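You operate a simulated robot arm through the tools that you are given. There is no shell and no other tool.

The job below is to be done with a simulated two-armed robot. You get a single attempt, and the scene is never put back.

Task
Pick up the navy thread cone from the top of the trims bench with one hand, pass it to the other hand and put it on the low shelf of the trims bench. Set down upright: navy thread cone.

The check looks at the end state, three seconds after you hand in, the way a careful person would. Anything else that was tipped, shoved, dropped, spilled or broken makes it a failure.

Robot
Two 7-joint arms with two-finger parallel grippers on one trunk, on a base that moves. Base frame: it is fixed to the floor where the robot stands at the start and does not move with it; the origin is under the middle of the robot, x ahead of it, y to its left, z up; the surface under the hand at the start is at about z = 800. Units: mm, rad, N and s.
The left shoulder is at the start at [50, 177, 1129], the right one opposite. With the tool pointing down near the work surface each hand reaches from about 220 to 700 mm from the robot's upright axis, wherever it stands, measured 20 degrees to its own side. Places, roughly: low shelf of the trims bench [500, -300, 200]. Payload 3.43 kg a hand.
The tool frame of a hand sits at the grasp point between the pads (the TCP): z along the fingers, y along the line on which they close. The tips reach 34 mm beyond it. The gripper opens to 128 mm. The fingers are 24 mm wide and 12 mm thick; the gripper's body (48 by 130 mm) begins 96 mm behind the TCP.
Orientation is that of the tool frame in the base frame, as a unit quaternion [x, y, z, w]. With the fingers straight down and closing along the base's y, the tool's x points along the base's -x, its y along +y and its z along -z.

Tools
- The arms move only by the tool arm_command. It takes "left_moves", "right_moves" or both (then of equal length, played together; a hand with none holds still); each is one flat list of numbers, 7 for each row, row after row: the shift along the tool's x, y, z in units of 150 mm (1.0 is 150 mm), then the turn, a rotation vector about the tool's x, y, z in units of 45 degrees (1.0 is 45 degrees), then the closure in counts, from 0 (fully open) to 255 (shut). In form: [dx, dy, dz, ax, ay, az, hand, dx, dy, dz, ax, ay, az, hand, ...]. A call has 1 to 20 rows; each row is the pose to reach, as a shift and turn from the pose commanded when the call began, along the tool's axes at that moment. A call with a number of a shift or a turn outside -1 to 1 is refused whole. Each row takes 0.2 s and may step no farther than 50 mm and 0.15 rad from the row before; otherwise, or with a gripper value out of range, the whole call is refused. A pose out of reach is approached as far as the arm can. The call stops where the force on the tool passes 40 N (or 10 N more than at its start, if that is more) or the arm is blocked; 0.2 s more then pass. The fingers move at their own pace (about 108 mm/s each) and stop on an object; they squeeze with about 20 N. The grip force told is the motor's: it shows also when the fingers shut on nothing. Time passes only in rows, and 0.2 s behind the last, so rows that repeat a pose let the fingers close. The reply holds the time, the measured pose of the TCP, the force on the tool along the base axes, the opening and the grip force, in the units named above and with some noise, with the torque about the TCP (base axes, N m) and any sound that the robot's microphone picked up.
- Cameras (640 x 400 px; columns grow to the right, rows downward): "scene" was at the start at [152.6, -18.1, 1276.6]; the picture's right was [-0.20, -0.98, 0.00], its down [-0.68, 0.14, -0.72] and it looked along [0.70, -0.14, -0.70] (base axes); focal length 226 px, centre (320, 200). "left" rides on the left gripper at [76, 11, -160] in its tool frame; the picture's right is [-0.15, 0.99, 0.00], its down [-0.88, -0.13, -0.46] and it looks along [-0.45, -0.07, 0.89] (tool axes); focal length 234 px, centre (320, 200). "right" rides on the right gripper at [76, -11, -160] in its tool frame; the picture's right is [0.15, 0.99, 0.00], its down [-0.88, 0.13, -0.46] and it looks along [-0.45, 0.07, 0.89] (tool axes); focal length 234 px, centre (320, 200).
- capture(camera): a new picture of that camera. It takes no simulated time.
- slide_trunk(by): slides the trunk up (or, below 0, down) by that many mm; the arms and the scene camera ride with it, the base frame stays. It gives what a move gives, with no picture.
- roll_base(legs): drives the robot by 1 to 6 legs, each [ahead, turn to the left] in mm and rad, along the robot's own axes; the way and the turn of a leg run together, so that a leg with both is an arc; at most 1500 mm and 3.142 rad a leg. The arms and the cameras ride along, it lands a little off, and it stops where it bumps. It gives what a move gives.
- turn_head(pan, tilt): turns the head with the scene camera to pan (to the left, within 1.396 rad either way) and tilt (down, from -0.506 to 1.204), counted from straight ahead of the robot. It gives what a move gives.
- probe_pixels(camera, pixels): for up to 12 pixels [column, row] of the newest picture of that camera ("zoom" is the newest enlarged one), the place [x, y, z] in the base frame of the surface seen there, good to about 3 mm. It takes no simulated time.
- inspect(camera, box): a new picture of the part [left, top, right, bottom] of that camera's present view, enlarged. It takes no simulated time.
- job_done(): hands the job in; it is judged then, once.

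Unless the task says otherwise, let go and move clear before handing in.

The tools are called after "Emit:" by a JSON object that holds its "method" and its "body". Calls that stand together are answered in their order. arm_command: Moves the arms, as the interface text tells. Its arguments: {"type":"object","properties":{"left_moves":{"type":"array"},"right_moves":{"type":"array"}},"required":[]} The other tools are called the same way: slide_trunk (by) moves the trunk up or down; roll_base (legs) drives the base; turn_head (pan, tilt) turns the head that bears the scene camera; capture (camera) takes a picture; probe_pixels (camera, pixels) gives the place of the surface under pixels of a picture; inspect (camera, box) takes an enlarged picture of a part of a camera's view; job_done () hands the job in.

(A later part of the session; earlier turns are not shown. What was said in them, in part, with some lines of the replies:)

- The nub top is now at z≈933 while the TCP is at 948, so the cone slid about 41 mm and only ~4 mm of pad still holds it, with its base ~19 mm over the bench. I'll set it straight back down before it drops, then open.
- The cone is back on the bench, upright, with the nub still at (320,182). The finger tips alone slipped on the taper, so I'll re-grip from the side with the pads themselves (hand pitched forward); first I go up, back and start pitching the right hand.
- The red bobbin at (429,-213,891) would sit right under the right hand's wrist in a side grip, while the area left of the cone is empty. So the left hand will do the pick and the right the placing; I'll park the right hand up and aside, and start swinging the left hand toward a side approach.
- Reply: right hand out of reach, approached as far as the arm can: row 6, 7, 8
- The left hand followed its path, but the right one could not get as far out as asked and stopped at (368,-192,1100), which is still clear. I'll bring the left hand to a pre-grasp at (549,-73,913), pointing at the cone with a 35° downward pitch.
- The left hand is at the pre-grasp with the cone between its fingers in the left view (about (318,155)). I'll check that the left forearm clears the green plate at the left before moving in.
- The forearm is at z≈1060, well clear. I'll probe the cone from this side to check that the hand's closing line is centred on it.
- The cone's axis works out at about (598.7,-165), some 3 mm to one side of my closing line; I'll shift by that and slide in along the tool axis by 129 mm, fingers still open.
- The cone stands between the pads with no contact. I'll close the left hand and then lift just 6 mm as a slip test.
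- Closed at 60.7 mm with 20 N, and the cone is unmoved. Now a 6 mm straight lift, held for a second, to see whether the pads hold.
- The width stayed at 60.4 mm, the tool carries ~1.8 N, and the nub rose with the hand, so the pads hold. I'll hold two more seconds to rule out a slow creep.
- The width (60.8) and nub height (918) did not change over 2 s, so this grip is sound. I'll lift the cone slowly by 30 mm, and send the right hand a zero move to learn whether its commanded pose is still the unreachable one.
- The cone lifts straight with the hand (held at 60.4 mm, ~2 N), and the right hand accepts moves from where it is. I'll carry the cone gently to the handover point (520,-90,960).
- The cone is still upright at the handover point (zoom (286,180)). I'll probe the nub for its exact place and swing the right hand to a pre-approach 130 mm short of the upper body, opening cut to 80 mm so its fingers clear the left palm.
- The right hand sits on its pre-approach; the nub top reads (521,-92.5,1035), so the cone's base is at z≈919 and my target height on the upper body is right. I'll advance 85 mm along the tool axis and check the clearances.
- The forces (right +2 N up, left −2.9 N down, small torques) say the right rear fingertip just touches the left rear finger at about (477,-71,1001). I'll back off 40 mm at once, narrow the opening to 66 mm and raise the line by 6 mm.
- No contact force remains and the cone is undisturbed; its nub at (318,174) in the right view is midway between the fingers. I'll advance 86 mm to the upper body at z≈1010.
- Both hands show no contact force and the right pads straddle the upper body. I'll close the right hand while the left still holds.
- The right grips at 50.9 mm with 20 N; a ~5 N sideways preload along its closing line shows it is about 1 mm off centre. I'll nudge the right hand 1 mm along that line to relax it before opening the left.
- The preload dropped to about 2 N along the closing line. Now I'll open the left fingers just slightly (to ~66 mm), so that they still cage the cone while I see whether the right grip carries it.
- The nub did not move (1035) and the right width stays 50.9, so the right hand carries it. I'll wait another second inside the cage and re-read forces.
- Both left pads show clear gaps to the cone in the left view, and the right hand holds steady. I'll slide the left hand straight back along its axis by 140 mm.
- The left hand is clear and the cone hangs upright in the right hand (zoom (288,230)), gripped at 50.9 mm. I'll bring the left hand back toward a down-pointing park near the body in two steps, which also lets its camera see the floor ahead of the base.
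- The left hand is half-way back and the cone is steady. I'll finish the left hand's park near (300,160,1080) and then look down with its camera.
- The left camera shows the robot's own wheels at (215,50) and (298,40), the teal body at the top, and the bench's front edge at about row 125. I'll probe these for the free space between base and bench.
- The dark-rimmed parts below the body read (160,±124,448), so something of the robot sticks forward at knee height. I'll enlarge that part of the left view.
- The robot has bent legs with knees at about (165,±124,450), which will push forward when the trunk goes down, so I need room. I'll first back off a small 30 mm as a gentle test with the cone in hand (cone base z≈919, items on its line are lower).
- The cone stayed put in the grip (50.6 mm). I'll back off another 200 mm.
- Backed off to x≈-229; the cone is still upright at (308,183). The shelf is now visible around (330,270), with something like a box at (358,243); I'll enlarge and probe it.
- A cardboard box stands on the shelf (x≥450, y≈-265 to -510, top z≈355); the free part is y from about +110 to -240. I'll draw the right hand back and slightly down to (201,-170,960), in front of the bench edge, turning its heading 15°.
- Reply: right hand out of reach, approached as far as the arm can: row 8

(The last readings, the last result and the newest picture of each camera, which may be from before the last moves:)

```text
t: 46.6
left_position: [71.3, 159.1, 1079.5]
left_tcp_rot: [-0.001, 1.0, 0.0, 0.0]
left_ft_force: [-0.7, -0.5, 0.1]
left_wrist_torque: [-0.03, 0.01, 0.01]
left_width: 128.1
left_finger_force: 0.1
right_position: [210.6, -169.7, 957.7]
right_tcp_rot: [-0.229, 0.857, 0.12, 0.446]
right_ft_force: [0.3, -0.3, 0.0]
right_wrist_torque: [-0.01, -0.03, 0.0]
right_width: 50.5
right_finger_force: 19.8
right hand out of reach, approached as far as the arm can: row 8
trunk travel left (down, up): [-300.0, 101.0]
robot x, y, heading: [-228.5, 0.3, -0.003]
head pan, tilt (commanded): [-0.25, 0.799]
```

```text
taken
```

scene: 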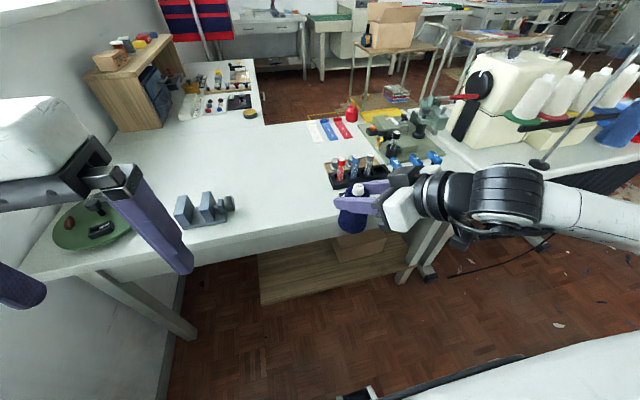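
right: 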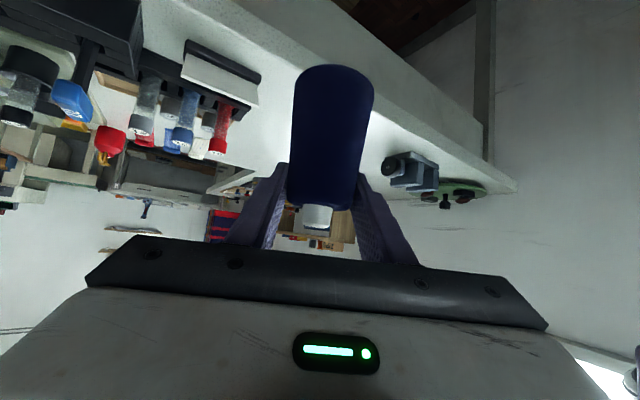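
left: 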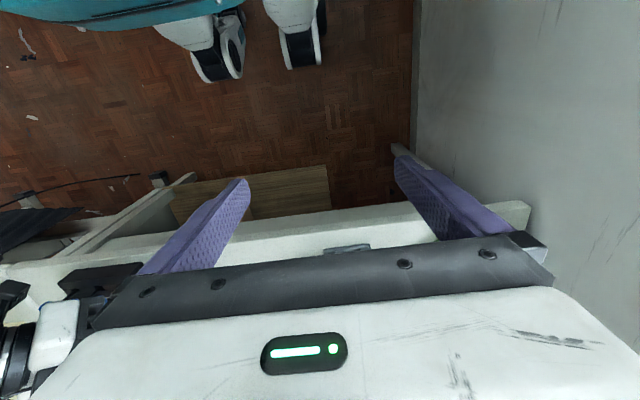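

The right hand is now at (211,-170,958), about 60 mm clear of the bench edge with the cone upright in its grip. I'll lower the trunk by 100 mm and check the knees and clearances.

Emit:
{"method": "slide_trunk", "body": {"by": -100}}

Emit:
{"method": "capture", "body": {"camera": "left"}}

Emit:
{"method": "capture", "body": {"camera": "scene"}}

Emit:
{"method": "capture", "body": {"camera": "right"}}

```text
t: 47.9
left_position: [72.8, 159.4, 979.2]
left_tcp_rot: [0.0, 1.0, 0.0, 0.001]
left_ft_force: [0.7, -0.8, -0.1]
left_wrist_torque: [0.01, 0.0, -0.01]
left_width: 127.8
left_finger_force: 0.0
right_position: [211.2, -171.6, 858.8]
right_tcp_rot: [-0.229, 0.857, 0.119, 0.447]
right_ft_force: [0.4, 0.2, -0.5]
right_wrist_torque: [0.0, -0.01, -0.01]
right_width: 50.6
right_finger_force: 19.9
trunk travel left (down, up): [-200.0, 201.0]
robot x, y, heading: [-229.8, -0.7, -0.001]
head pan, tilt (commanded): [-0.25, 0.799]
```

```text
taken
```

left: 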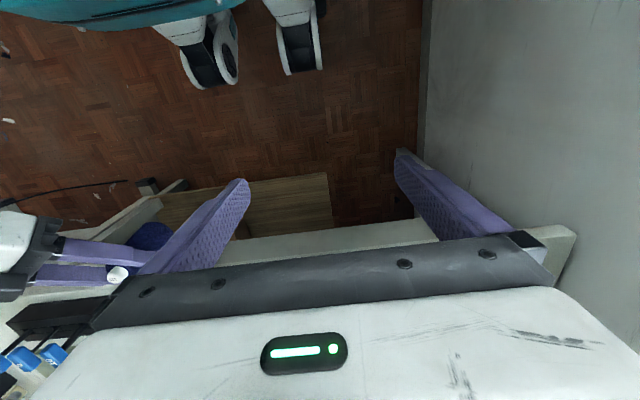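

```text
taken
```

scene: 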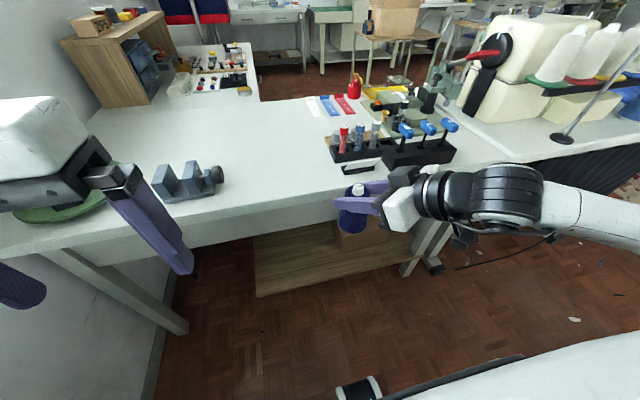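

```text
taken
```

right: 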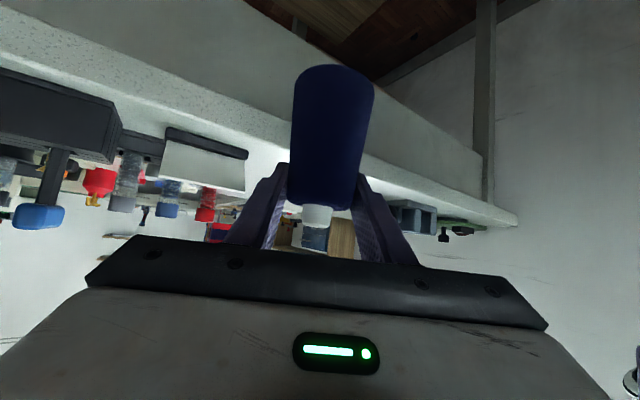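

All steady after 100 mm down; the cone is still squarely held. I'll probe the knees in the left view at (205,80) and (300,70).

Emit:
{"method": "probe_pixels", "body": {"camera": "left", "pixels": [[205, 82], [232, 78], [205, 50], [300, 70], [180, 60], [320, 62], [145, 190], [200, 192], [240, 178], [310, 175]]}}

Emit:
{"method": "probe_pixels", "body": {"camera": "scene", "pixels": [[360, 385], [375, 392], [345, 392], [352, 212], [200, 225], [200, 240], [300, 215], [300, 232], [360, 222], [440, 250], [408, 265]]}}

```text
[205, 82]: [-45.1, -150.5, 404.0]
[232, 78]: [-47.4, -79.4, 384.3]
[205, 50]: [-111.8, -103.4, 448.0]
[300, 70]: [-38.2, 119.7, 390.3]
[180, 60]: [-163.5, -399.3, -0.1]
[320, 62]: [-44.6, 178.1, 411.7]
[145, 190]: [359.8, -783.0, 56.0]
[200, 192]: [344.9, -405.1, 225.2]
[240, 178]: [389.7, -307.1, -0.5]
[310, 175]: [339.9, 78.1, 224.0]
```

```text
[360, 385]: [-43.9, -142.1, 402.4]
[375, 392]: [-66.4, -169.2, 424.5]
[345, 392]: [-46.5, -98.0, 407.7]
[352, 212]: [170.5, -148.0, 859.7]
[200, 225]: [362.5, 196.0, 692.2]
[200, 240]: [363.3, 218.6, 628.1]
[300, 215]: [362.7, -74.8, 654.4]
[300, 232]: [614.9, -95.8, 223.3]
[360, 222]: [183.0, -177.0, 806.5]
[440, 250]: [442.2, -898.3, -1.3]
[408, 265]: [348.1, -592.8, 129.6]
```

The knees advanced only ~20 mm (to x≈-42) per 100 mm. The bench apron (x≈363) reaches down to about z≈620, leaving a good opening above the shelf. I'll lower the trunk another 160 mm.

Emit:
{"method": "slide_trunk", "body": {"by": -160}}

Emit:
{"method": "turn_head", "body": {"pan": -0.3, "tilt": 0.75}}

Emit:
{"method": "capture", "body": {"camera": "left"}}

Emit:
{"method": "capture", "body": {"camera": "scene"}}

Emit:
{"method": "probe_pixels", "body": {"camera": "left", "pixels": [[205, 85], [200, 90], [225, 80], [295, 75], [310, 70], [180, 70]]}}

```text
t: 49.8
left_position: [70.7, 159.3, 818.6]
left_tcp_rot: [0.0, 1.0, 0.001, 0.0]
left_ft_force: [0.2, 0.5, -0.2]
left_wrist_torque: [-0.02, -0.04, 0.0]
left_width: 127.9
left_finger_force: 0.1
right_position: [209.4, -171.3, 698.2]
right_tcp_rot: [-0.229, 0.857, 0.119, 0.446]
right_ft_force: [-0.6, 0.6, -0.1]
right_wrist_torque: [0.05, -0.02, -0.02]
right_width: 50.1
right_finger_force: 19.9
trunk travel left (down, up): [-40.0, 361.0]
robot x, y, heading: [-230.5, 0.2, -0.001]
head pan, tilt (commanded): [-0.25, 0.799]
```

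```text
t: 50.4
left_position: [70.8, 160.2, 819.2]
left_tcp_rot: [0.0, 1.0, 0.0, 0.001]
left_ft_force: [-1.0, 0.3, -0.2]
left_wrist_torque: [0.0, -0.01, -0.02]
left_width: 127.8
left_finger_force: 0.0
right_position: [210.6, -170.7, 697.7]
right_tcp_rot: [-0.23, 0.857, 0.119, 0.445]
right_ft_force: [0.6, 0.3, 0.1]
right_wrist_torque: [0.01, 0.0, 0.02]
right_width: 50.2
right_finger_force: 20.2
trunk travel left (down, up): [-40.0, 361.0]
robot x, y, heading: [-227.9, 0.2, -0.005]
head pan, tilt (commanded): [-0.3, 0.75]
```

```text
taken
```

left: 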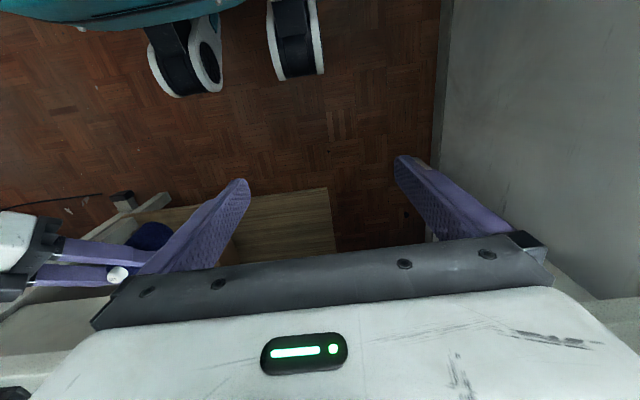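

```text
taken
```

scene: 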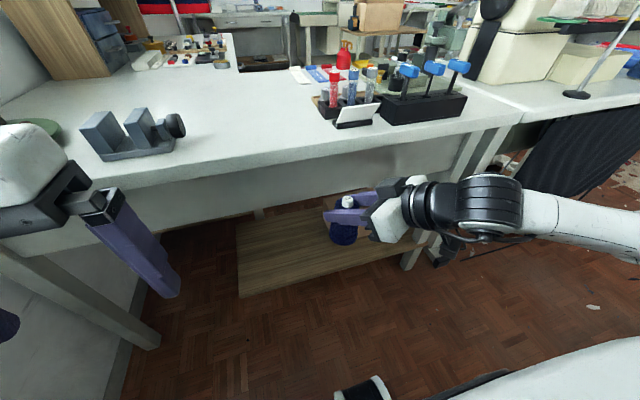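

```text
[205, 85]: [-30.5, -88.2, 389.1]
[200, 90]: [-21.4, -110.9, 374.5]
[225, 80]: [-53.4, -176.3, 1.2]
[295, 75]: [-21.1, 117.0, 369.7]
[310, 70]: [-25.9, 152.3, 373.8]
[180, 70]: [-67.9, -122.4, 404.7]
```

The knees are only at x≈-20, so there is room. The right width crept from 50.9 to ~50.2 mm, so I'll check whether the cone has slid or tilted in the hand.

Emit:
{"method": "inspect", "body": {"camera": "scene", "box": [290, 170, 430, 260]}}

Emit:
{"method": "capture", "body": {"camera": "right"}}

Emit:
{"method": "inspect", "body": {"camera": "right", "box": [230, 40, 430, 260]}}

```text
4.44 times, centred on (360, 215) of scene
```

zoom: 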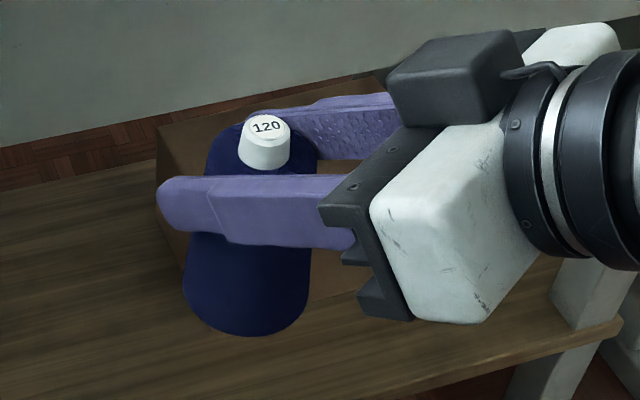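

```text
taken
```

right: 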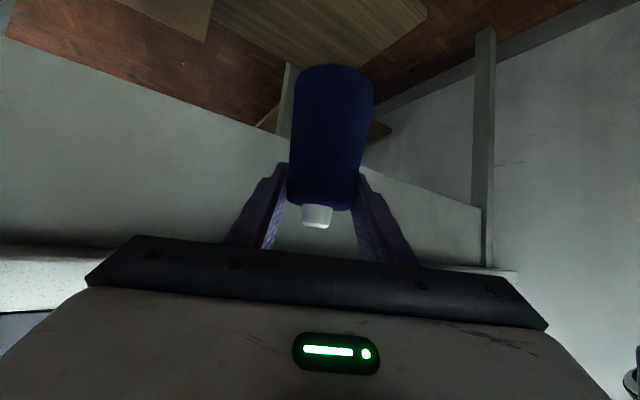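

```text
1.82 times, centred on (330, 150) of right
```

zoom: 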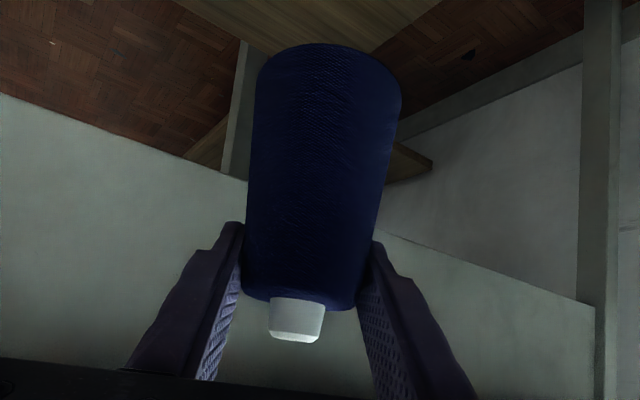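

In the right view the cone looks as it did just after the handover (nub at (317,215)). I'll probe nub and body for exact height and tilt.

Emit:
{"method": "probe_pixels", "body": {"camera": "scene", "pixels": [[348, 198], [348, 200], [347, 205], [342, 240], [335, 235], [350, 236], [345, 243]]}}

Emit:
{"method": "probe_pixels", "body": {"camera": "right", "pixels": [[317, 224], [317, 212], [325, 195], [330, 130], [335, 80], [298, 100], [370, 100], [294, 180], [355, 190]]}}

```text
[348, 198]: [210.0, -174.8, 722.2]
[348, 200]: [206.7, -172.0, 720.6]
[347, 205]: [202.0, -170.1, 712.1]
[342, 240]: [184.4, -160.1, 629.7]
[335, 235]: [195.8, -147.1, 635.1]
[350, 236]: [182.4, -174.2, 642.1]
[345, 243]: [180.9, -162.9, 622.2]
```

```text
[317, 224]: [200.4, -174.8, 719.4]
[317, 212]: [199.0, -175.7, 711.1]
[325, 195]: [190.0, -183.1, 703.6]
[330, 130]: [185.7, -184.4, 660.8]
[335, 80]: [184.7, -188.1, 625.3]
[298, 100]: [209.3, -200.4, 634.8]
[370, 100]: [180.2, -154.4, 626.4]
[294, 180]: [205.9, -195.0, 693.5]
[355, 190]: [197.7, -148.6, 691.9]
```

The nub top is at ~721 (2 mm of slip at most) and the generator lines show it upright; the cone's base is ~93 mm below the TCP. I'll lower the right hand straight down by 180 mm in front of the bench.

Emit:
{"method": "arm_command", "body": {"right_moves": [0.055, 0, 0.038, 0, 0, 0, 255, 0.16, 0, 0.112, 0, 0, 0, 255, 0.28, 0, 0.196, 0, 0, 0, 255, 0.4, 0, 0.28, 0, 0, 0, 255, 0.52, 0, 0.364, 0, 0, 0, 255, 0.64, 0, 0.448, 0, 0, 0, 255, 0.76, 0, 0.532, 0, 0, 0, 255, 0.88, 0, 0.616, 0, 0, 0, 255, 0.983, 0, 0.688, 0, 0, 0, 255]}}

Emit:
{"method": "capture", "body": {"camera": "scene"}}

Emit:
{"method": "capture", "body": {"camera": "right"}}

Emit:
{"method": "capture", "body": {"camera": "left"}}

```text
t: 52.4
left_position: [72.3, 160.8, 818.7]
left_tcp_rot: [0.002, 1.0, 0.0, 0.0]
left_ft_force: [-0.4, -0.4, -0.3]
left_wrist_torque: [0.02, 0.02, -0.04]
left_width: 128.3
left_finger_force: 0.1
right_position: [211.0, -170.1, 517.1]
right_tcp_rot: [-0.23, 0.857, 0.119, 0.446]
right_ft_force: [0.3, 0.4, -1.1]
right_wrist_torque: [0.01, 0.0, -0.01]
right_width: 50.3
right_finger_force: 20.5
trunk travel left (down, up): [-40.0, 361.0]
robot x, y, heading: [-226.0, 2.2, 0.002]
head pan, tilt (commanded): [-0.3, 0.75]
```

```text
taken
```

scene: 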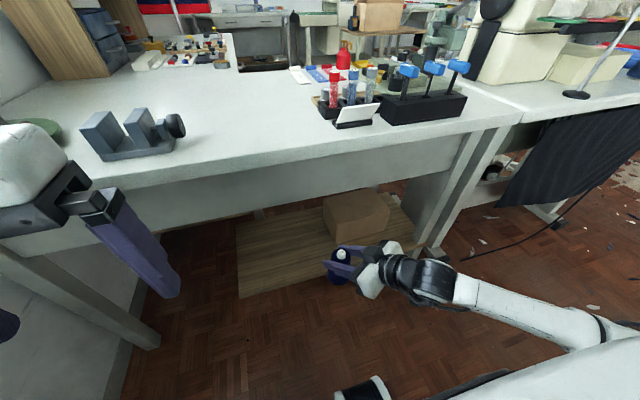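

```text
taken
```

right: 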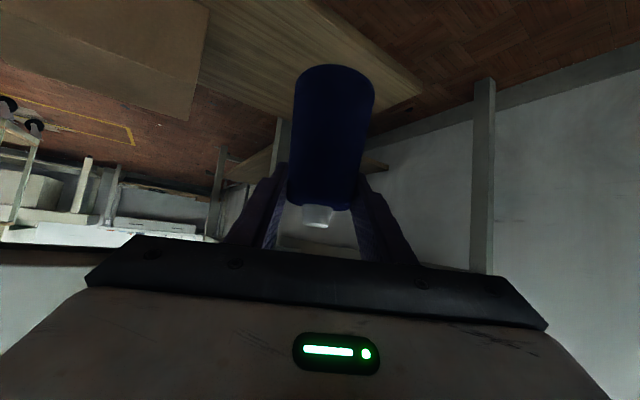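

```text
taken
```

left: 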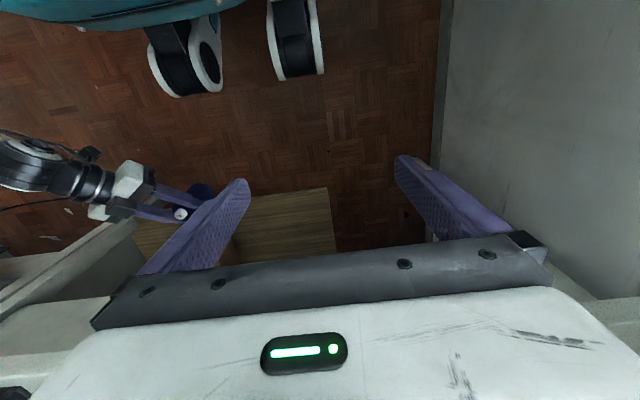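

Descending fine (TCP z≈517, width 50.3). The wrist passes well outside the right knee; I'll go down another 165 mm so that the cone's base is ~35 mm above shelf level.

Emit:
{"method": "arm_command", "body": {"right_moves": [0.055, 0, 0.038, 0, 0, 0, 255, 0.16, 0, 0.112, 0, 0, 0, 255, 0.28, 0, 0.196, 0, 0, 0, 255, 0.4, 0, 0.28, 0, 0, 0, 255, 0.52, 0, 0.364, 0, 0, 0, 255, 0.64, 0, 0.448, 0, 0, 0, 255, 0.76, 0, 0.532, 0, 0, 0, 255, 0.85, 0, 0.595, 0, 0, 0, 255, 0.901, 0, 0.631, 0, 0, 0, 255]}}

Emit:
{"method": "capture", "body": {"camera": "scene"}}

Emit:
{"method": "capture", "body": {"camera": "right"}}

Emit:
{"method": "capture", "body": {"camera": "left"}}

```text
t: 54.4
left_position: [70.2, 160.5, 819.5]
left_tcp_rot: [0.0, 1.0, 0.0, 0.0]
left_ft_force: [0.1, -0.2, 0.7]
left_wrist_torque: [-0.01, 0.03, 0.0]
left_width: 128.0
left_finger_force: 0.1
right_position: [209.9, -171.1, 352.9]
right_tcp_rot: [-0.229, 0.857, 0.119, 0.446]
right_ft_force: [0.4, -0.5, 0.5]
right_wrist_torque: [0.0, 0.03, -0.02]
right_width: 50.0
right_finger_force: 20.6
trunk travel left (down, up): [-40.0, 361.0]
robot x, y, heading: [-232.1, 0.7, -0.001]
head pan, tilt (commanded): [-0.3, 0.75]
```

```text
taken
```

scene: 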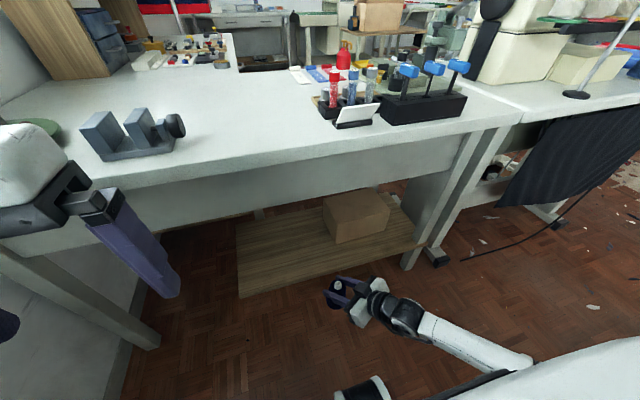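

```text
taken
```

right: 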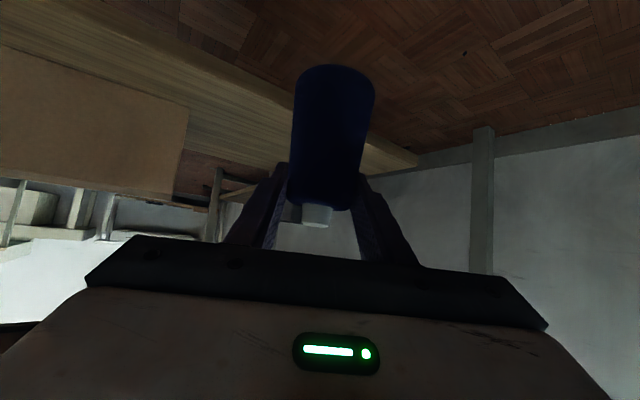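

```text
taken
```

left: 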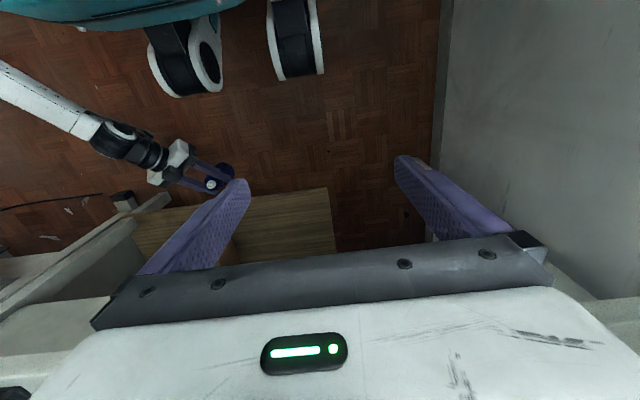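

The cone is now low in front of the shelf. I'll zoom in and measure the cone's height and the shelf edge before moving in.

Emit:
{"method": "inspect", "body": {"camera": "scene", "box": [230, 190, 430, 330]}}

Emit:
{"method": "probe_pixels", "body": {"camera": "zoom", "pixels": [[306, 270], [308, 276], [303, 285], [305, 345], [30, 340], [30, 300], [200, 300], [200, 270], [120, 260], [295, 125], [400, 60], [290, 45]]}}

Emit:
{"method": "probe_pixels", "body": {"camera": "right", "pixels": [[317, 222], [317, 212], [325, 195], [330, 130], [335, 75], [300, 100], [370, 100], [390, 150], [240, 80], [150, 100]]}}

```text
2.86 times, centred on (330, 260) of scene
```

zoom: 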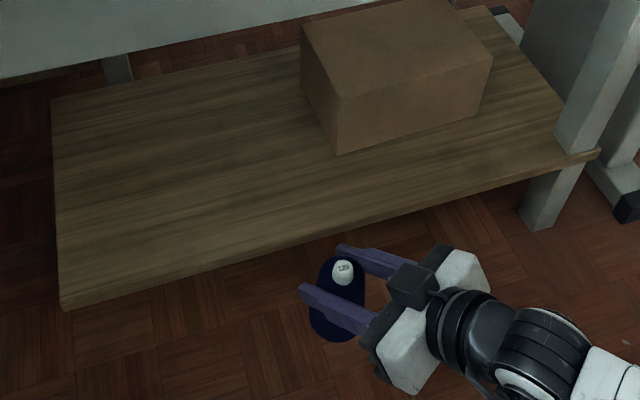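

```text
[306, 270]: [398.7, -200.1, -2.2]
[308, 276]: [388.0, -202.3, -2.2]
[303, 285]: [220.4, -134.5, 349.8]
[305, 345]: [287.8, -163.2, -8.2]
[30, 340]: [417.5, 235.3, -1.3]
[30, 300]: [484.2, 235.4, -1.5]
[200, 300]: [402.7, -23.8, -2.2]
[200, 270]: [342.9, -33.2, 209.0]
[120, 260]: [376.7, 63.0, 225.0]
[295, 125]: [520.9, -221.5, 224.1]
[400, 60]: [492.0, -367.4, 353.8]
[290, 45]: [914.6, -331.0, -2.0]
```

```text
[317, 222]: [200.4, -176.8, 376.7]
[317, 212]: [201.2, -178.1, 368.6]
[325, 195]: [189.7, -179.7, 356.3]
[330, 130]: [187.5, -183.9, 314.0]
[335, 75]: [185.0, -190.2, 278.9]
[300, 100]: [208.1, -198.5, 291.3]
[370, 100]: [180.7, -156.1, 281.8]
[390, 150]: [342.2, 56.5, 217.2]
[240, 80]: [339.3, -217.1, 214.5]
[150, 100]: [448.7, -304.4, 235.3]
```

The cone's base is ~36 mm above the shelf level (nub top ≈377), shelf front edge at x≈340, box front-left corner near (450,-265). I'll roll the base forward 100 mm to gain reach; the cone then is at x≈310, still above shelf height.

Emit:
{"method": "roll_base", "body": {"legs": [[100, 0]]}}

Emit:
{"method": "capture", "body": {"camera": "scene"}}

Emit:
{"method": "capture", "body": {"camera": "right"}}

```text
t: 55.5
left_position: [172.3, 159.3, 819.2]
left_tcp_rot: [0.0, 1.0, 0.0, -0.001]
left_ft_force: [0.3, -0.2, 0.2]
left_wrist_torque: [0.01, 0.01, -0.02]
left_width: 127.8
left_finger_force: 0.0
right_position: [311.9, -170.6, 352.9]
right_tcp_rot: [-0.23, 0.857, 0.119, 0.445]
right_ft_force: [0.5, -1.0, -0.7]
right_wrist_torque: [0.02, 0.01, 0.03]
right_width: 50.1
right_finger_force: 19.4
trunk travel left (down, up): [-40.0, 361.0]
robot x, y, heading: [-127.2, -2.7, -0.003]
head pan, tilt (commanded): [-0.3, 0.75]
```

```text
taken
```

scene: 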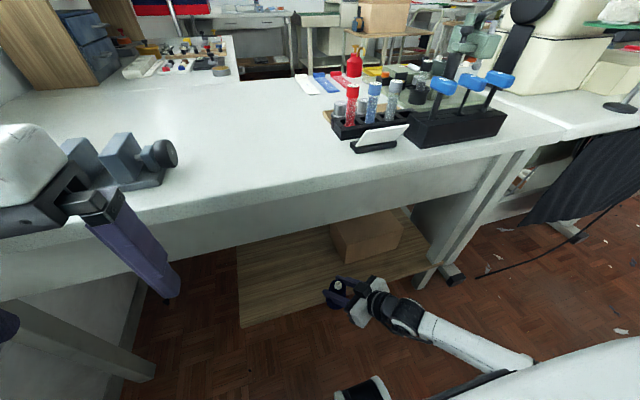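

```text
taken
```

right: 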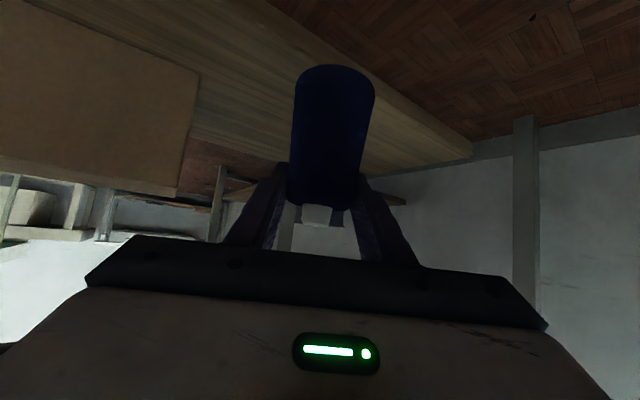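

The base moved to x≈-127 and the cone to (312,-171), undisturbed. I'll move the right hand level into the shelf space to (430,-110,353), away from the box.

Emit:
{"method": "arm_command", "body": {"right_moves": [-0.04, -0.003, 0.057, 0, 0, 0, 255, -0.12, -0.01, 0.172, 0, 0, 0, 255, -0.205, -0.017, 0.293, 0, 0, 0, 255, -0.29, -0.023, 0.415, 0, 0, 0, 255, -0.37, -0.03, 0.529, 0, 0, 0, 255, -0.45, -0.036, 0.643, 0, 0, 0, 255, -0.507, -0.041, 0.725, 0, 0, 0, 255]}}

Emit:
{"method": "capture", "body": {"camera": "scene"}}

Emit:
{"method": "capture", "body": {"camera": "right"}}

Emit:
{"method": "inspect", "body": {"camera": "scene", "box": [230, 190, 430, 330]}}

```text
t: 57.1
left_position: [173.5, 160.1, 818.6]
left_tcp_rot: [0.001, 1.0, 0.0, 0.0]
left_ft_force: [-0.6, 0.0, 0.1]
left_wrist_torque: [0.0, -0.03, 0.01]
left_width: 128.2
left_finger_force: 0.1
right_position: [430.8, -111.2, 353.2]
right_tcp_rot: [-0.229, 0.857, 0.119, 0.445]
right_ft_force: [0.2, 0.3, 0.8]
right_wrist_torque: [-0.01, -0.03, 0.0]
right_width: 50.2
right_finger_force: 19.8
trunk travel left (down, up): [-40.0, 361.0]
robot x, y, heading: [-130.5, 3.4, 0.002]
head pan, tilt (commanded): [-0.3, 0.75]
```

```text
taken
```

scene: 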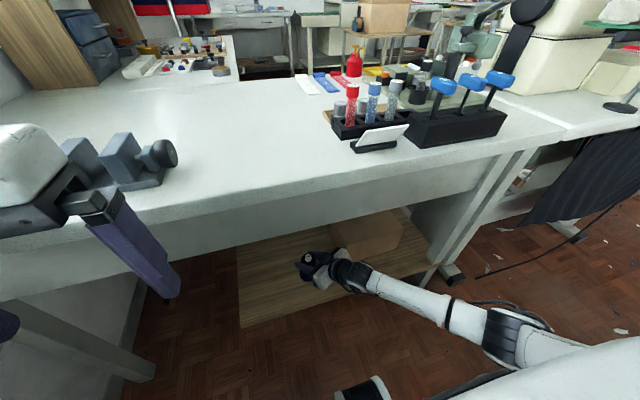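

```text
taken
```

right: 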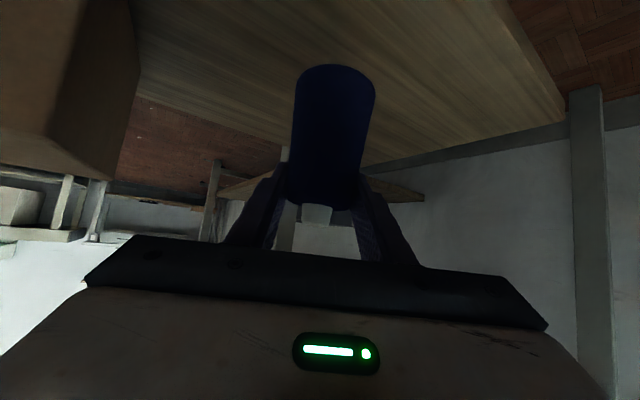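

```text
2.86 times, centred on (330, 260) of scene
```

zoom: 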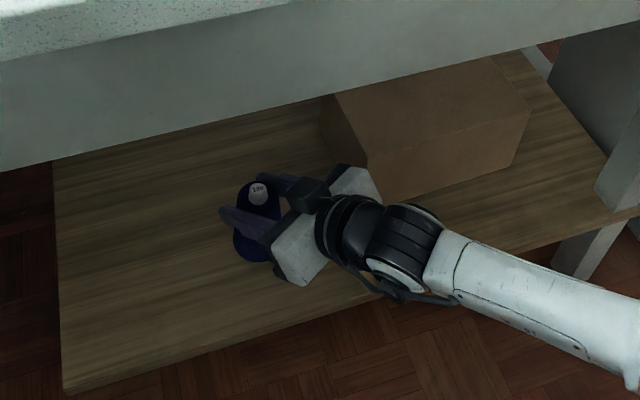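

The cone is over the free shelf area at (431,-111), well left of the box, forces normal. I'll lower 28 mm gently and then measure the remaining gap.

Emit:
{"method": "arm_command", "body": {"right_moves": [0.038, 0, 0.027, 0, 0, 0, 255, 0.076, 0, 0.054, 0, 0, 0, 255, 0.115, 0, 0.08, 0, 0, 0, 255, 0.153, 0, 0.107, 0, 0, 0, 255]}}

Emit:
{"method": "capture", "body": {"camera": "right"}}

Emit:
{"method": "inspect", "body": {"camera": "scene", "box": [270, 220, 370, 300]}}

Emit:
{"method": "probe_pixels", "body": {"camera": "right", "pixels": [[317, 222], [325, 195], [330, 130], [333, 90], [335, 70], [335, 60], [335, 50], [300, 100], [370, 100], [294, 180], [355, 190]]}}

```text
t: 58.1
left_position: [172.6, 159.2, 818.8]
left_tcp_rot: [0.0, 1.0, 0.0, 0.0]
left_ft_force: [-0.1, 0.2, -0.7]
left_wrist_torque: [0.03, 0.06, 0.0]
left_width: 128.0
left_finger_force: 0.1
right_position: [431.3, -111.6, 324.5]
right_tcp_rot: [-0.229, 0.857, 0.119, 0.446]
right_ft_force: [0.3, 0.1, -0.3]
right_wrist_torque: [0.01, -0.01, -0.03]
right_width: 49.8
right_finger_force: 20.0
trunk travel left (down, up): [-40.0, 361.0]
robot x, y, heading: [-129.0, -1.8, -0.001]
head pan, tilt (commanded): [-0.3, 0.75]
```

```text
taken
```

right: 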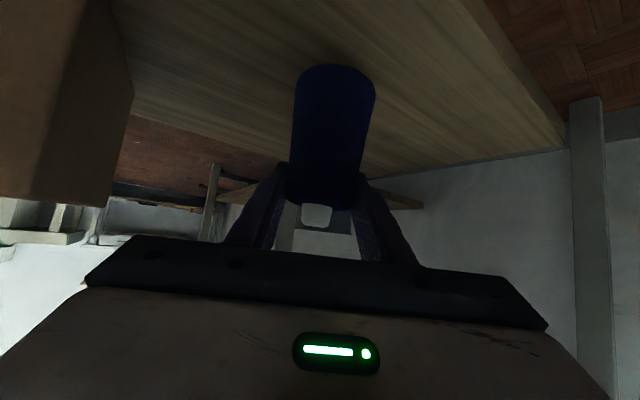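

```text
5.00 times, centred on (320, 260) of scene
```

zoom: 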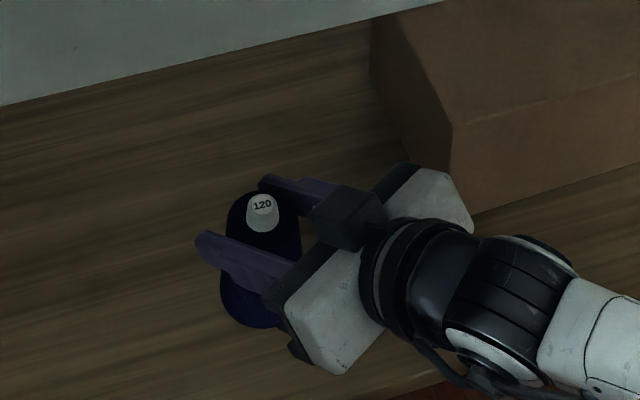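

```text
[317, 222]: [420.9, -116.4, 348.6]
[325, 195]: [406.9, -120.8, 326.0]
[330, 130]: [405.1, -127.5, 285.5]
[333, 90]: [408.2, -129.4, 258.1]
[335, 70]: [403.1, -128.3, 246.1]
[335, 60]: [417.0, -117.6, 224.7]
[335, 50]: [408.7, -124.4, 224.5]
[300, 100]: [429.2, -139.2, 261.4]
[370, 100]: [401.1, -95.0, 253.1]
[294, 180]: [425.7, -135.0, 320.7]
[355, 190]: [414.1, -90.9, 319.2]
```

The nub top reads ~349, so the cone's base is roughly 8–12 mm above the shelf. I'll go down 6 mm and check the force.

Emit:
{"method": "arm_command", "body": {"right_moves": [0.011, 0, 0.008, 0, 0, 0, 255, 0.022, 0, 0.015, 0, 0, 0, 255, 0.033, 0, 0.023, 0, 0, 0, 255]}}

Emit:
{"method": "arm_command", "body": {"right_moves": [0.011, 0, 0.008, 0, 0, 0, 255, 0.011, 0, 0.008, 0, 0, 0, 255]}}

Emit:
{"method": "capture", "body": {"camera": "right"}}

Emit:
{"method": "probe_pixels", "body": {"camera": "right", "pixels": [[317, 222], [325, 195], [330, 130], [335, 72], [335, 66], [335, 60]]}}

Emit:
{"method": "inspect", "body": {"camera": "right", "box": [260, 30, 420, 130]}}

```text
t: 58.9
left_position: [172.3, 160.1, 820.5]
left_tcp_rot: [0.001, 1.0, 0.0, 0.0]
left_ft_force: [-0.5, -0.2, -0.3]
left_wrist_torque: [-0.01, 0.03, -0.03]
left_width: 128.1
left_finger_force: 0.1
right_position: [429.2, -111.6, 318.8]
right_tcp_rot: [-0.229, 0.858, 0.119, 0.445]
right_ft_force: [0.7, 0.2, -0.7]
right_wrist_torque: [-0.02, -0.01, 0.02]
right_width: 50.5
right_finger_force: 19.7
trunk travel left (down, up): [-40.0, 361.0]
robot x, y, heading: [-130.2, -1.6, -0.001]
head pan, tilt (commanded): [-0.3, 0.75]
```

```text
t: 59.5
left_position: [172.5, 160.5, 819.0]
left_tcp_rot: [0.001, 1.0, 0.0, 0.0]
left_ft_force: [0.7, -0.4, -0.2]
left_wrist_torque: [-0.04, 0.02, 0.01]
left_width: 128.2
left_finger_force: 0.1
right_position: [430.0, -110.9, 316.7]
right_tcp_rot: [-0.229, 0.857, 0.119, 0.445]
right_ft_force: [-1.1, 0.0, -0.1]
right_wrist_torque: [0.01, -0.02, -0.02]
right_width: 50.1
right_finger_force: 19.9
trunk travel left (down, up): [-40.0, 361.0]
robot x, y, heading: [-130.9, 0.7, -0.002]
head pan, tilt (commanded): [-0.3, 0.75]
```

```text
taken
```

right: 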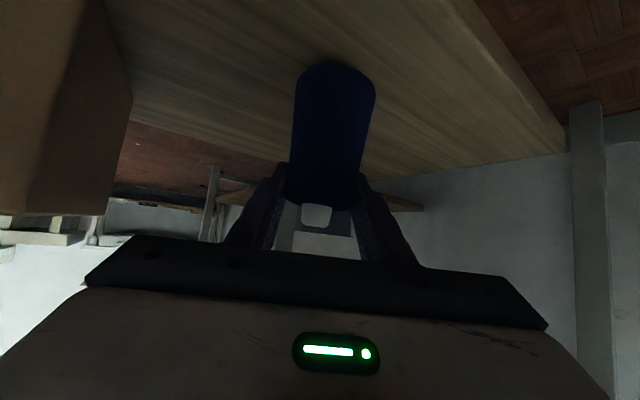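

```text
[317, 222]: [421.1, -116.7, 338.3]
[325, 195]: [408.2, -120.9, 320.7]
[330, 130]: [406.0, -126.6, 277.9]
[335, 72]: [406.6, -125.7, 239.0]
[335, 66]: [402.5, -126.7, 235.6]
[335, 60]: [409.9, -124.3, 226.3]
```

```text
4.00 times, centred on (340, 80) of right
```

zoom: 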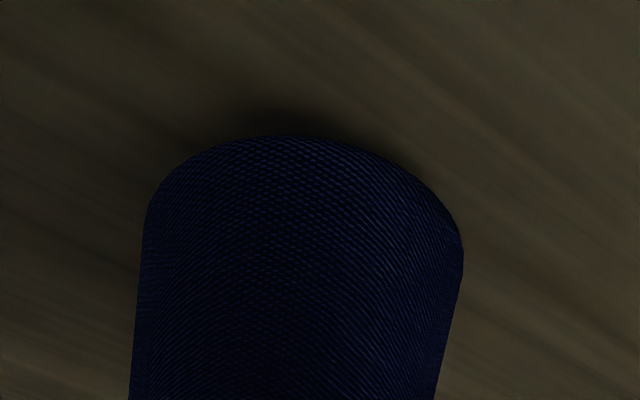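

No contact yet (forces within noise) at TCP z≈316.7; the front bottom rim still reads a few mm over the shelf. I'll continue down in 2 mm steps with readings.

Emit:
{"method": "arm_command", "body": {"right_moves": [0.011, 0, 0.008, 0, 0, 0, 255, 0.011, 0, 0.008, 0, 0, 0, 255]}}

Emit:
{"method": "arm_command", "body": {"right_moves": [0.011, 0, 0.008, 0, 0, 0, 255, 0.011, 0, 0.008, 0, 0, 0, 255]}}

```text
t: 60.1
left_position: [171.6, 159.2, 818.1]
left_tcp_rot: [0.001, 1.0, 0.0, 0.001]
left_ft_force: [0.4, -0.8, 0.2]
left_wrist_torque: [0.01, 0.0, -0.01]
left_width: 128.1
left_finger_force: 0.0
right_position: [430.3, -112.0, 316.4]
right_tcp_rot: [-0.229, 0.857, 0.119, 0.446]
right_ft_force: [-1.3, -0.3, 1.1]
right_wrist_torque: [-0.11, 0.09, 0.01]
right_width: 49.8
right_finger_force: 19.8
trunk travel left (down, up): [-40.0, 361.0]
robot x, y, heading: [-127.4, 1.1, 0.0]
head pan, tilt (commanded): [-0.3, 0.75]
```

```text
t: 60.7
left_position: [171.4, 159.5, 819.5]
left_tcp_rot: [0.0, 1.0, -0.001, 0.0]
left_ft_force: [-0.7, -0.1, -0.2]
left_wrist_torque: [-0.01, 0.0, -0.02]
left_width: 128.0
left_finger_force: 0.2
right_position: [431.5, -110.2, 314.7]
right_tcp_rot: [-0.231, 0.856, 0.12, 0.448]
right_ft_force: [-3.7, -1.4, 11.9]
right_wrist_torque: [-0.43, 0.24, -0.08]
right_width: 50.0
right_finger_force: 19.9
trunk travel left (down, up): [-40.0, 361.0]
robot x, y, heading: [-126.7, -0.4, 0.003]
head pan, tilt (commanded): [-0.3, 0.75]
```

Contact: the upward force rose to ~12 N at TCP z≈314.7, with the cone's right-hand rim touching first, so it is standing on the shelf. I'll relieve the press by about 1 mm, then open the fingers gently in small steps.

Emit:
{"method": "arm_command", "body": {"right_moves": [-0.005, 0, -0.004, 0, 0, 0, 255, -0.005, 0, -0.004, 0, 0, 0, 255]}}

Emit:
{"method": "inspect", "body": {"camera": "scene", "box": [270, 220, 370, 300]}}

Emit:
{"method": "capture", "body": {"camera": "right"}}

Emit:
{"method": "probe_pixels", "body": {"camera": "right", "pixels": [[317, 222], [325, 195], [330, 130], [335, 72], [335, 66], [335, 60], [300, 100], [370, 100], [294, 180], [355, 190], [305, 80], [365, 80]]}}

```text
t: 61.3
left_position: [172.0, 158.8, 819.3]
left_tcp_rot: [0.001, 1.0, -0.001, 0.001]
left_ft_force: [-0.1, -0.4, 0.1]
left_wrist_torque: [0.01, -0.01, 0.03]
left_width: 127.9
left_finger_force: 0.1
right_position: [431.8, -110.4, 315.3]
right_tcp_rot: [-0.23, 0.856, 0.12, 0.447]
right_ft_force: [4.6, 0.5, 6.7]
right_wrist_torque: [-0.11, -0.4, 0.08]
right_width: 50.1
right_finger_force: 20.2
trunk travel left (down, up): [-40.0, 361.0]
robot x, y, heading: [-125.5, 1.5, -0.003]
head pan, tilt (commanded): [-0.3, 0.75]
```

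```text
5.00 times, centred on (320, 260) of scene
```

zoom: 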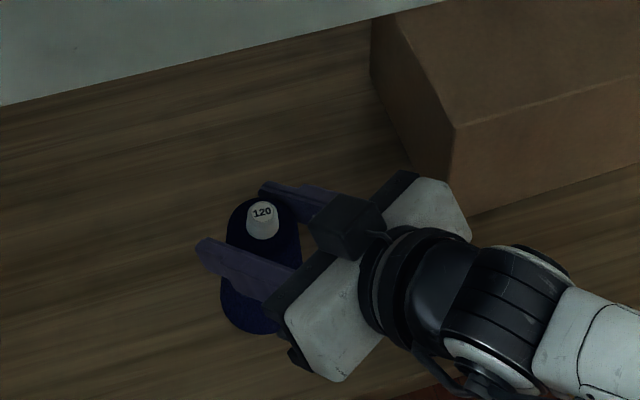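

```text
taken
```

right: 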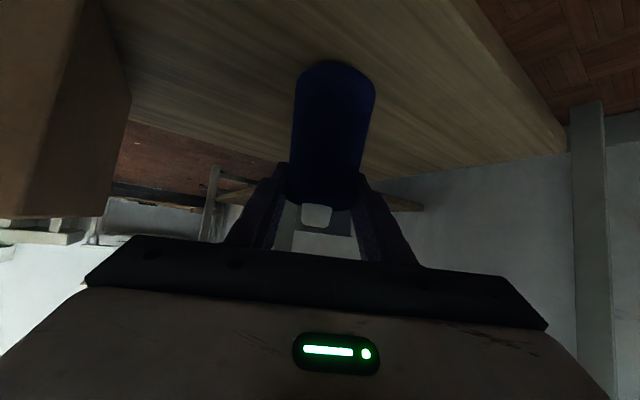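

```text
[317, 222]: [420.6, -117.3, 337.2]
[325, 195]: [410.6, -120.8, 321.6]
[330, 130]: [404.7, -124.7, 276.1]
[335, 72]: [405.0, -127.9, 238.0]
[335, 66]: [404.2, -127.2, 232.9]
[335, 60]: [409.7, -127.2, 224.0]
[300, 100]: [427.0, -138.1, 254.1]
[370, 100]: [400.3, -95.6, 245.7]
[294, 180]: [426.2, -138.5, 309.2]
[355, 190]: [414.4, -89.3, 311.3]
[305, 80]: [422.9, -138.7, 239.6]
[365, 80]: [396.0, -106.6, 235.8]
```

The press is down to ~7 N with the cone standing on the shelf. Now I'll open the fingers gently in steps up to about 83 mm without moving the hand.

Emit:
{"method": "arm_command", "body": {"right_moves": [0, 0, 0, 0, 0, 0, 152, 0, 0, 0, 0, 0, 0, 145, 0, 0, 0, 0, 0, 0, 135, 0, 0, 0, 0, 0, 0, 115, 0, 0, 0, 0, 0, 0, 90, 0, 0, 0, 0, 0, 0, 90]}}

Emit:
{"method": "capture", "body": {"camera": "right"}}

Emit:
{"method": "inspect", "body": {"camera": "scene", "box": [270, 220, 370, 300]}}

Emit:
{"method": "probe_pixels", "body": {"camera": "zoom", "pixels": [[262, 207], [262, 215], [262, 230], [250, 325], [245, 310], [285, 240]]}}

```text
t: 62.7
left_position: [172.0, 159.2, 818.9]
left_tcp_rot: [0.001, 1.0, 0.0, 0.001]
left_ft_force: [1.7, 0.4, 0.3]
left_wrist_torque: [0.02, -0.01, 0.01]
left_width: 128.0
left_finger_force: 0.0
right_position: [430.8, -112.0, 314.9]
right_tcp_rot: [-0.228, 0.857, 0.119, 0.447]
right_ft_force: [-0.1, 0.1, -1.0]
right_wrist_torque: [0.0, 0.02, 0.01]
right_width: 82.6
right_finger_force: 0.0
trunk travel left (down, up): [-40.0, 361.0]
robot x, y, heading: [-127.9, -1.2, -0.002]
head pan, tilt (commanded): [-0.3, 0.75]
```

```text
taken
```

right: 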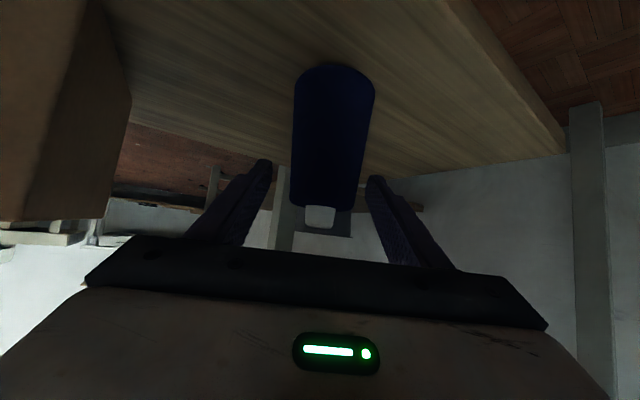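

```text
5.00 times, centred on (320, 260) of scene
```

zoom: 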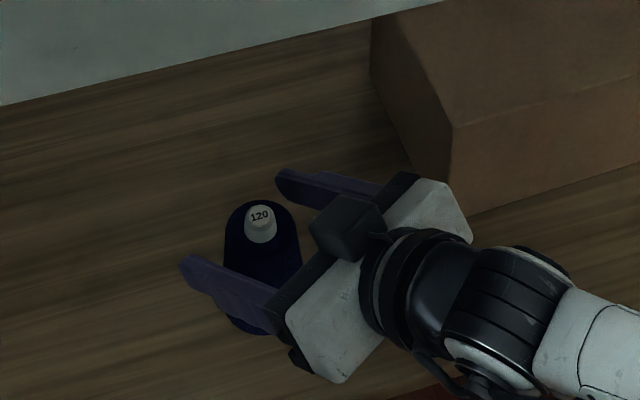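

```text
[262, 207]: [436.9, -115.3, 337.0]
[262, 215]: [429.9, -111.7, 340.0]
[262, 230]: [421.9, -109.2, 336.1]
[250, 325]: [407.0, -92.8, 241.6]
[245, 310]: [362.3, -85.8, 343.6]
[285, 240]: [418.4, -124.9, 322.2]
```

The cone stands free on the shelf (nub at (431,-112,340)), with clear gaps on both sides of it. I'll slide the hand straight back along its own axis by 140 mm.

Emit:
{"method": "arm_command", "body": {"right_moves": [0, 0, -0.05, 0, 0, 0, 80, 0, 0, -0.15, 0, 0, 0, 70, 0, 0, -0.28, 0, 0, 0, 70, 0, 0, -0.42, 0, 0, 0, 70, 0, 0, -0.56, 0, 0, 0, 70, 0, 0, -0.7, 0, 0, 0, 70, 0, 0, -0.84, 0, 0, 0, 70, 0, 0, -0.95, 0, 0, 0, 70]}}

Emit:
{"method": "capture", "body": {"camera": "right"}}

Emit:
{"method": "capture", "body": {"camera": "scene"}}

Emit:
{"method": "inspect", "body": {"camera": "scene", "box": [230, 190, 430, 330]}}

```text
t: 64.5
left_position: [172.6, 159.0, 818.8]
left_tcp_rot: [0.001, 1.0, 0.0, 0.0]
left_ft_force: [0.0, -0.1, 0.3]
left_wrist_torque: [0.0, 0.01, 0.03]
left_width: 127.9
left_finger_force: 0.1
right_position: [328.9, -168.0, 396.4]
right_tcp_rot: [-0.229, 0.857, 0.119, 0.446]
right_ft_force: [-0.4, -0.3, -0.9]
right_wrist_torque: [-0.03, 0.0, 0.0]
right_width: 92.7
right_finger_force: 0.1
trunk travel left (down, up): [-40.0, 361.0]
robot x, y, heading: [-128.5, 0.0, 0.001]
head pan, tilt (commanded): [-0.3, 0.75]
```

```text
taken
```

right: 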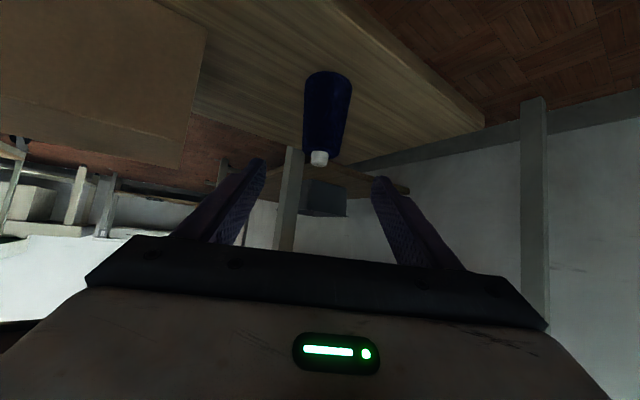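

```text
taken
```

scene: 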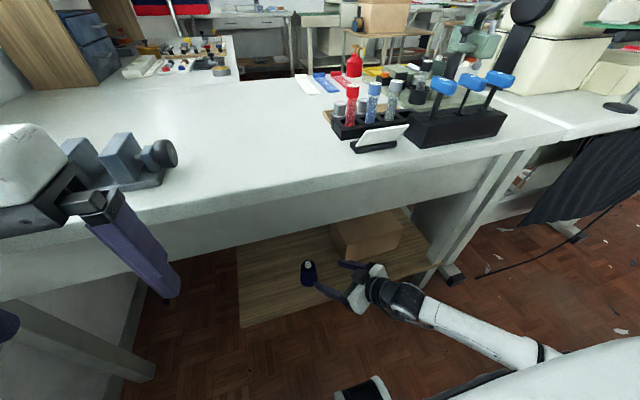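

```text
2.86 times, centred on (330, 260) of scene
```

zoom: 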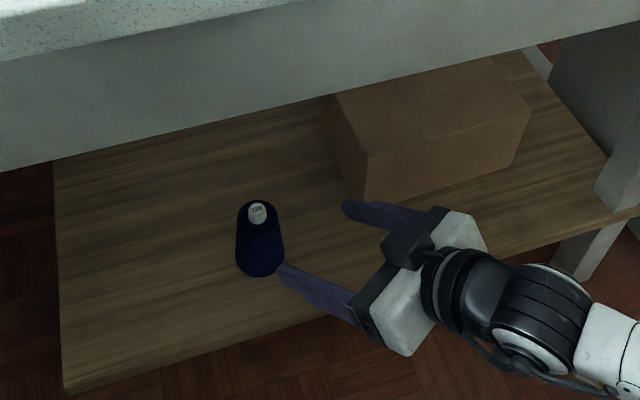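

The cone stands upright alone on the shelf at zoom (260,240), away from the box. I'll roll the base back 150 mm so the hand is fully out from under the bench, then check everything.

Emit:
{"method": "roll_base", "body": {"legs": [[-150, 0]]}}

Emit:
{"method": "capture", "body": {"camera": "scene"}}

Emit:
{"method": "inspect", "body": {"camera": "scene", "box": [230, 190, 430, 330]}}

Emit:
{"method": "probe_pixels", "body": {"camera": "zoom", "pixels": [[250, 185], [258, 165], [258, 175], [260, 210], [245, 210], [275, 210], [260, 225]]}}

Emit:
{"method": "capture", "body": {"camera": "right"}}

```text
t: 65.9
left_position: [22.6, 159.7, 819.2]
left_tcp_rot: [0.001, 1.0, 0.001, -0.001]
left_ft_force: [-0.9, -0.3, 0.7]
left_wrist_torque: [-0.03, 0.01, -0.07]
left_width: 128.3
left_finger_force: 0.0
right_position: [177.9, -170.3, 395.8]
right_tcp_rot: [-0.229, 0.857, 0.119, 0.446]
right_ft_force: [1.3, 0.3, -0.3]
right_wrist_torque: [-0.01, 0.01, -0.01]
right_width: 92.9
right_finger_force: 0.0
trunk travel left (down, up): [-40.0, 361.0]
robot x, y, heading: [-277.6, 3.3, -0.003]
head pan, tilt (commanded): [-0.3, 0.75]
```

```text
taken
```

scene: 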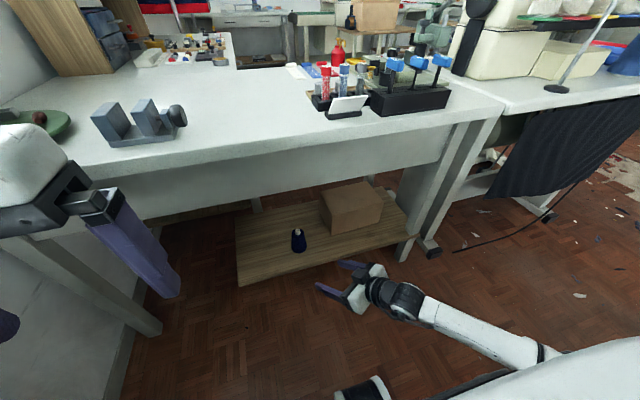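

```text
2.86 times, centred on (330, 260) of scene
```

zoom: 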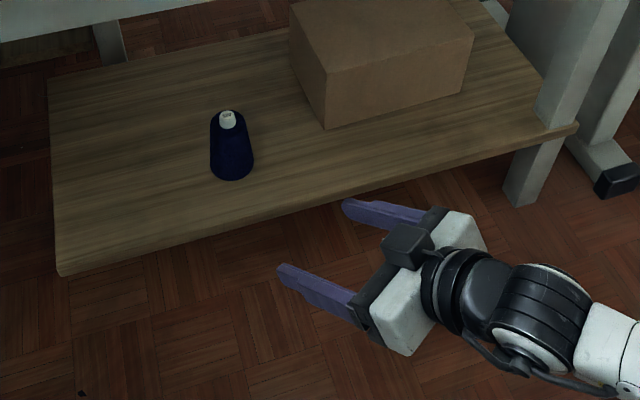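

```text
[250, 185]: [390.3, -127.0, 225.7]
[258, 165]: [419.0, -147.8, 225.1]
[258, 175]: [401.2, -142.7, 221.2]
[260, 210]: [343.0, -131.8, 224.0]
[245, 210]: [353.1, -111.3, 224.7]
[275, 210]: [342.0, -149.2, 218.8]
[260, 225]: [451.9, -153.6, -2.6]
```

```text
taken
```

right: 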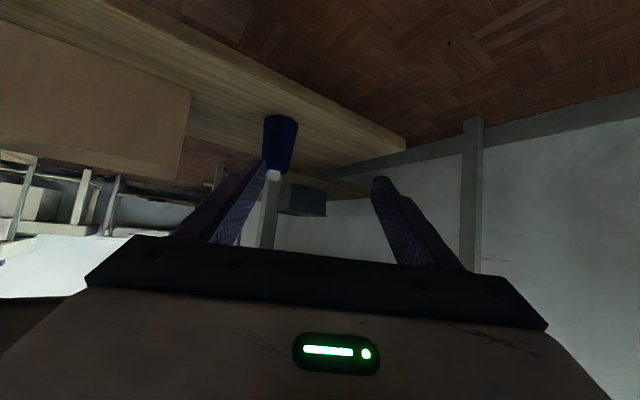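

The cone stands upright on the shelf near zoom (232,150), hands clear. A last enlarged look at the bench top to confirm nothing else was disturbed.

Emit:
{"method": "inspect", "body": {"camera": "scene", "box": [60, 20, 480, 150]}}

Emit:
{"method": "inspect", "body": {"camera": "scene", "box": [270, 210, 330, 260]}}

```text
1.52 times, centred on (270, 85) of scene
```

zoom: 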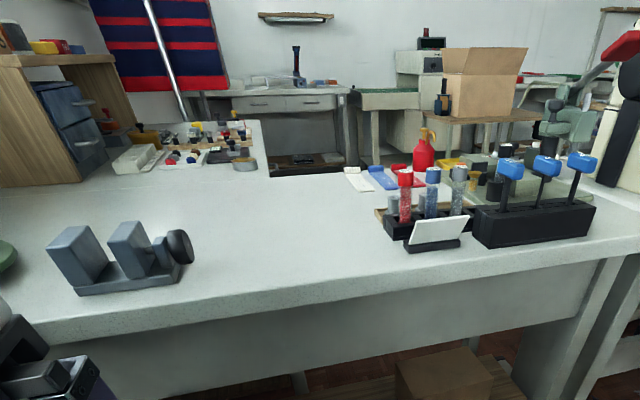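

```text
8.00 times, centred on (300, 235) of scene
```

zoom: 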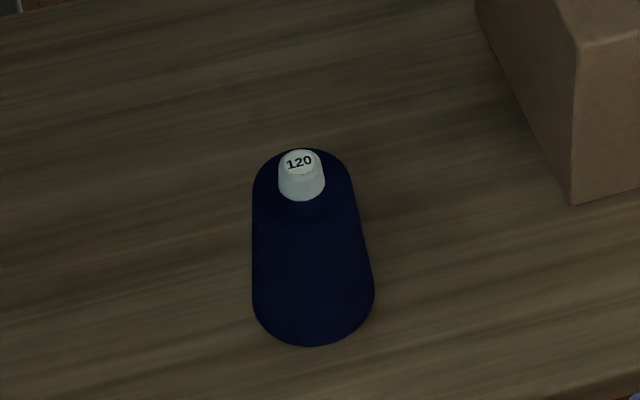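

The last pictures show the navy cone upright on the low shelf (zoom (310,245)), clear of the box. The bobbins, handles, ribbons, vise and can on the bench top are all standing as before, and both hands are empty and clear, so I hand the job in.

Emit:
{"method": "job_done", "body": {}}

```text
The job is handed in.
```

The navy thread cone is standing upright on the low shelf of the trims bench, at about (431, -112), clear of the cardboard box there. I handed the job in; no verdict has come back yet.

- **Which hands:** The left hand lifted the cone off the bench top and passed it to the right hand above the bench. The right hand then set it on the shelf.
- **First try slipped:** My first pick, with the right hand from above, let the tapered cone slide down through the fingertips. I set it straight back on the bench, still upright, and re-gripped it from the side with the left hand.
- **One light touch between hands:** During the handover the right fingertip brushed the left finger with about 1–2 N. I backed off and came in slightly higher, and the cone did not move.
- **Nothing else moved:** In the last pictures the bobbins, blue handles, ribbons, vise and red can look as they did at the start. Both hands are empty and clear of the bench.
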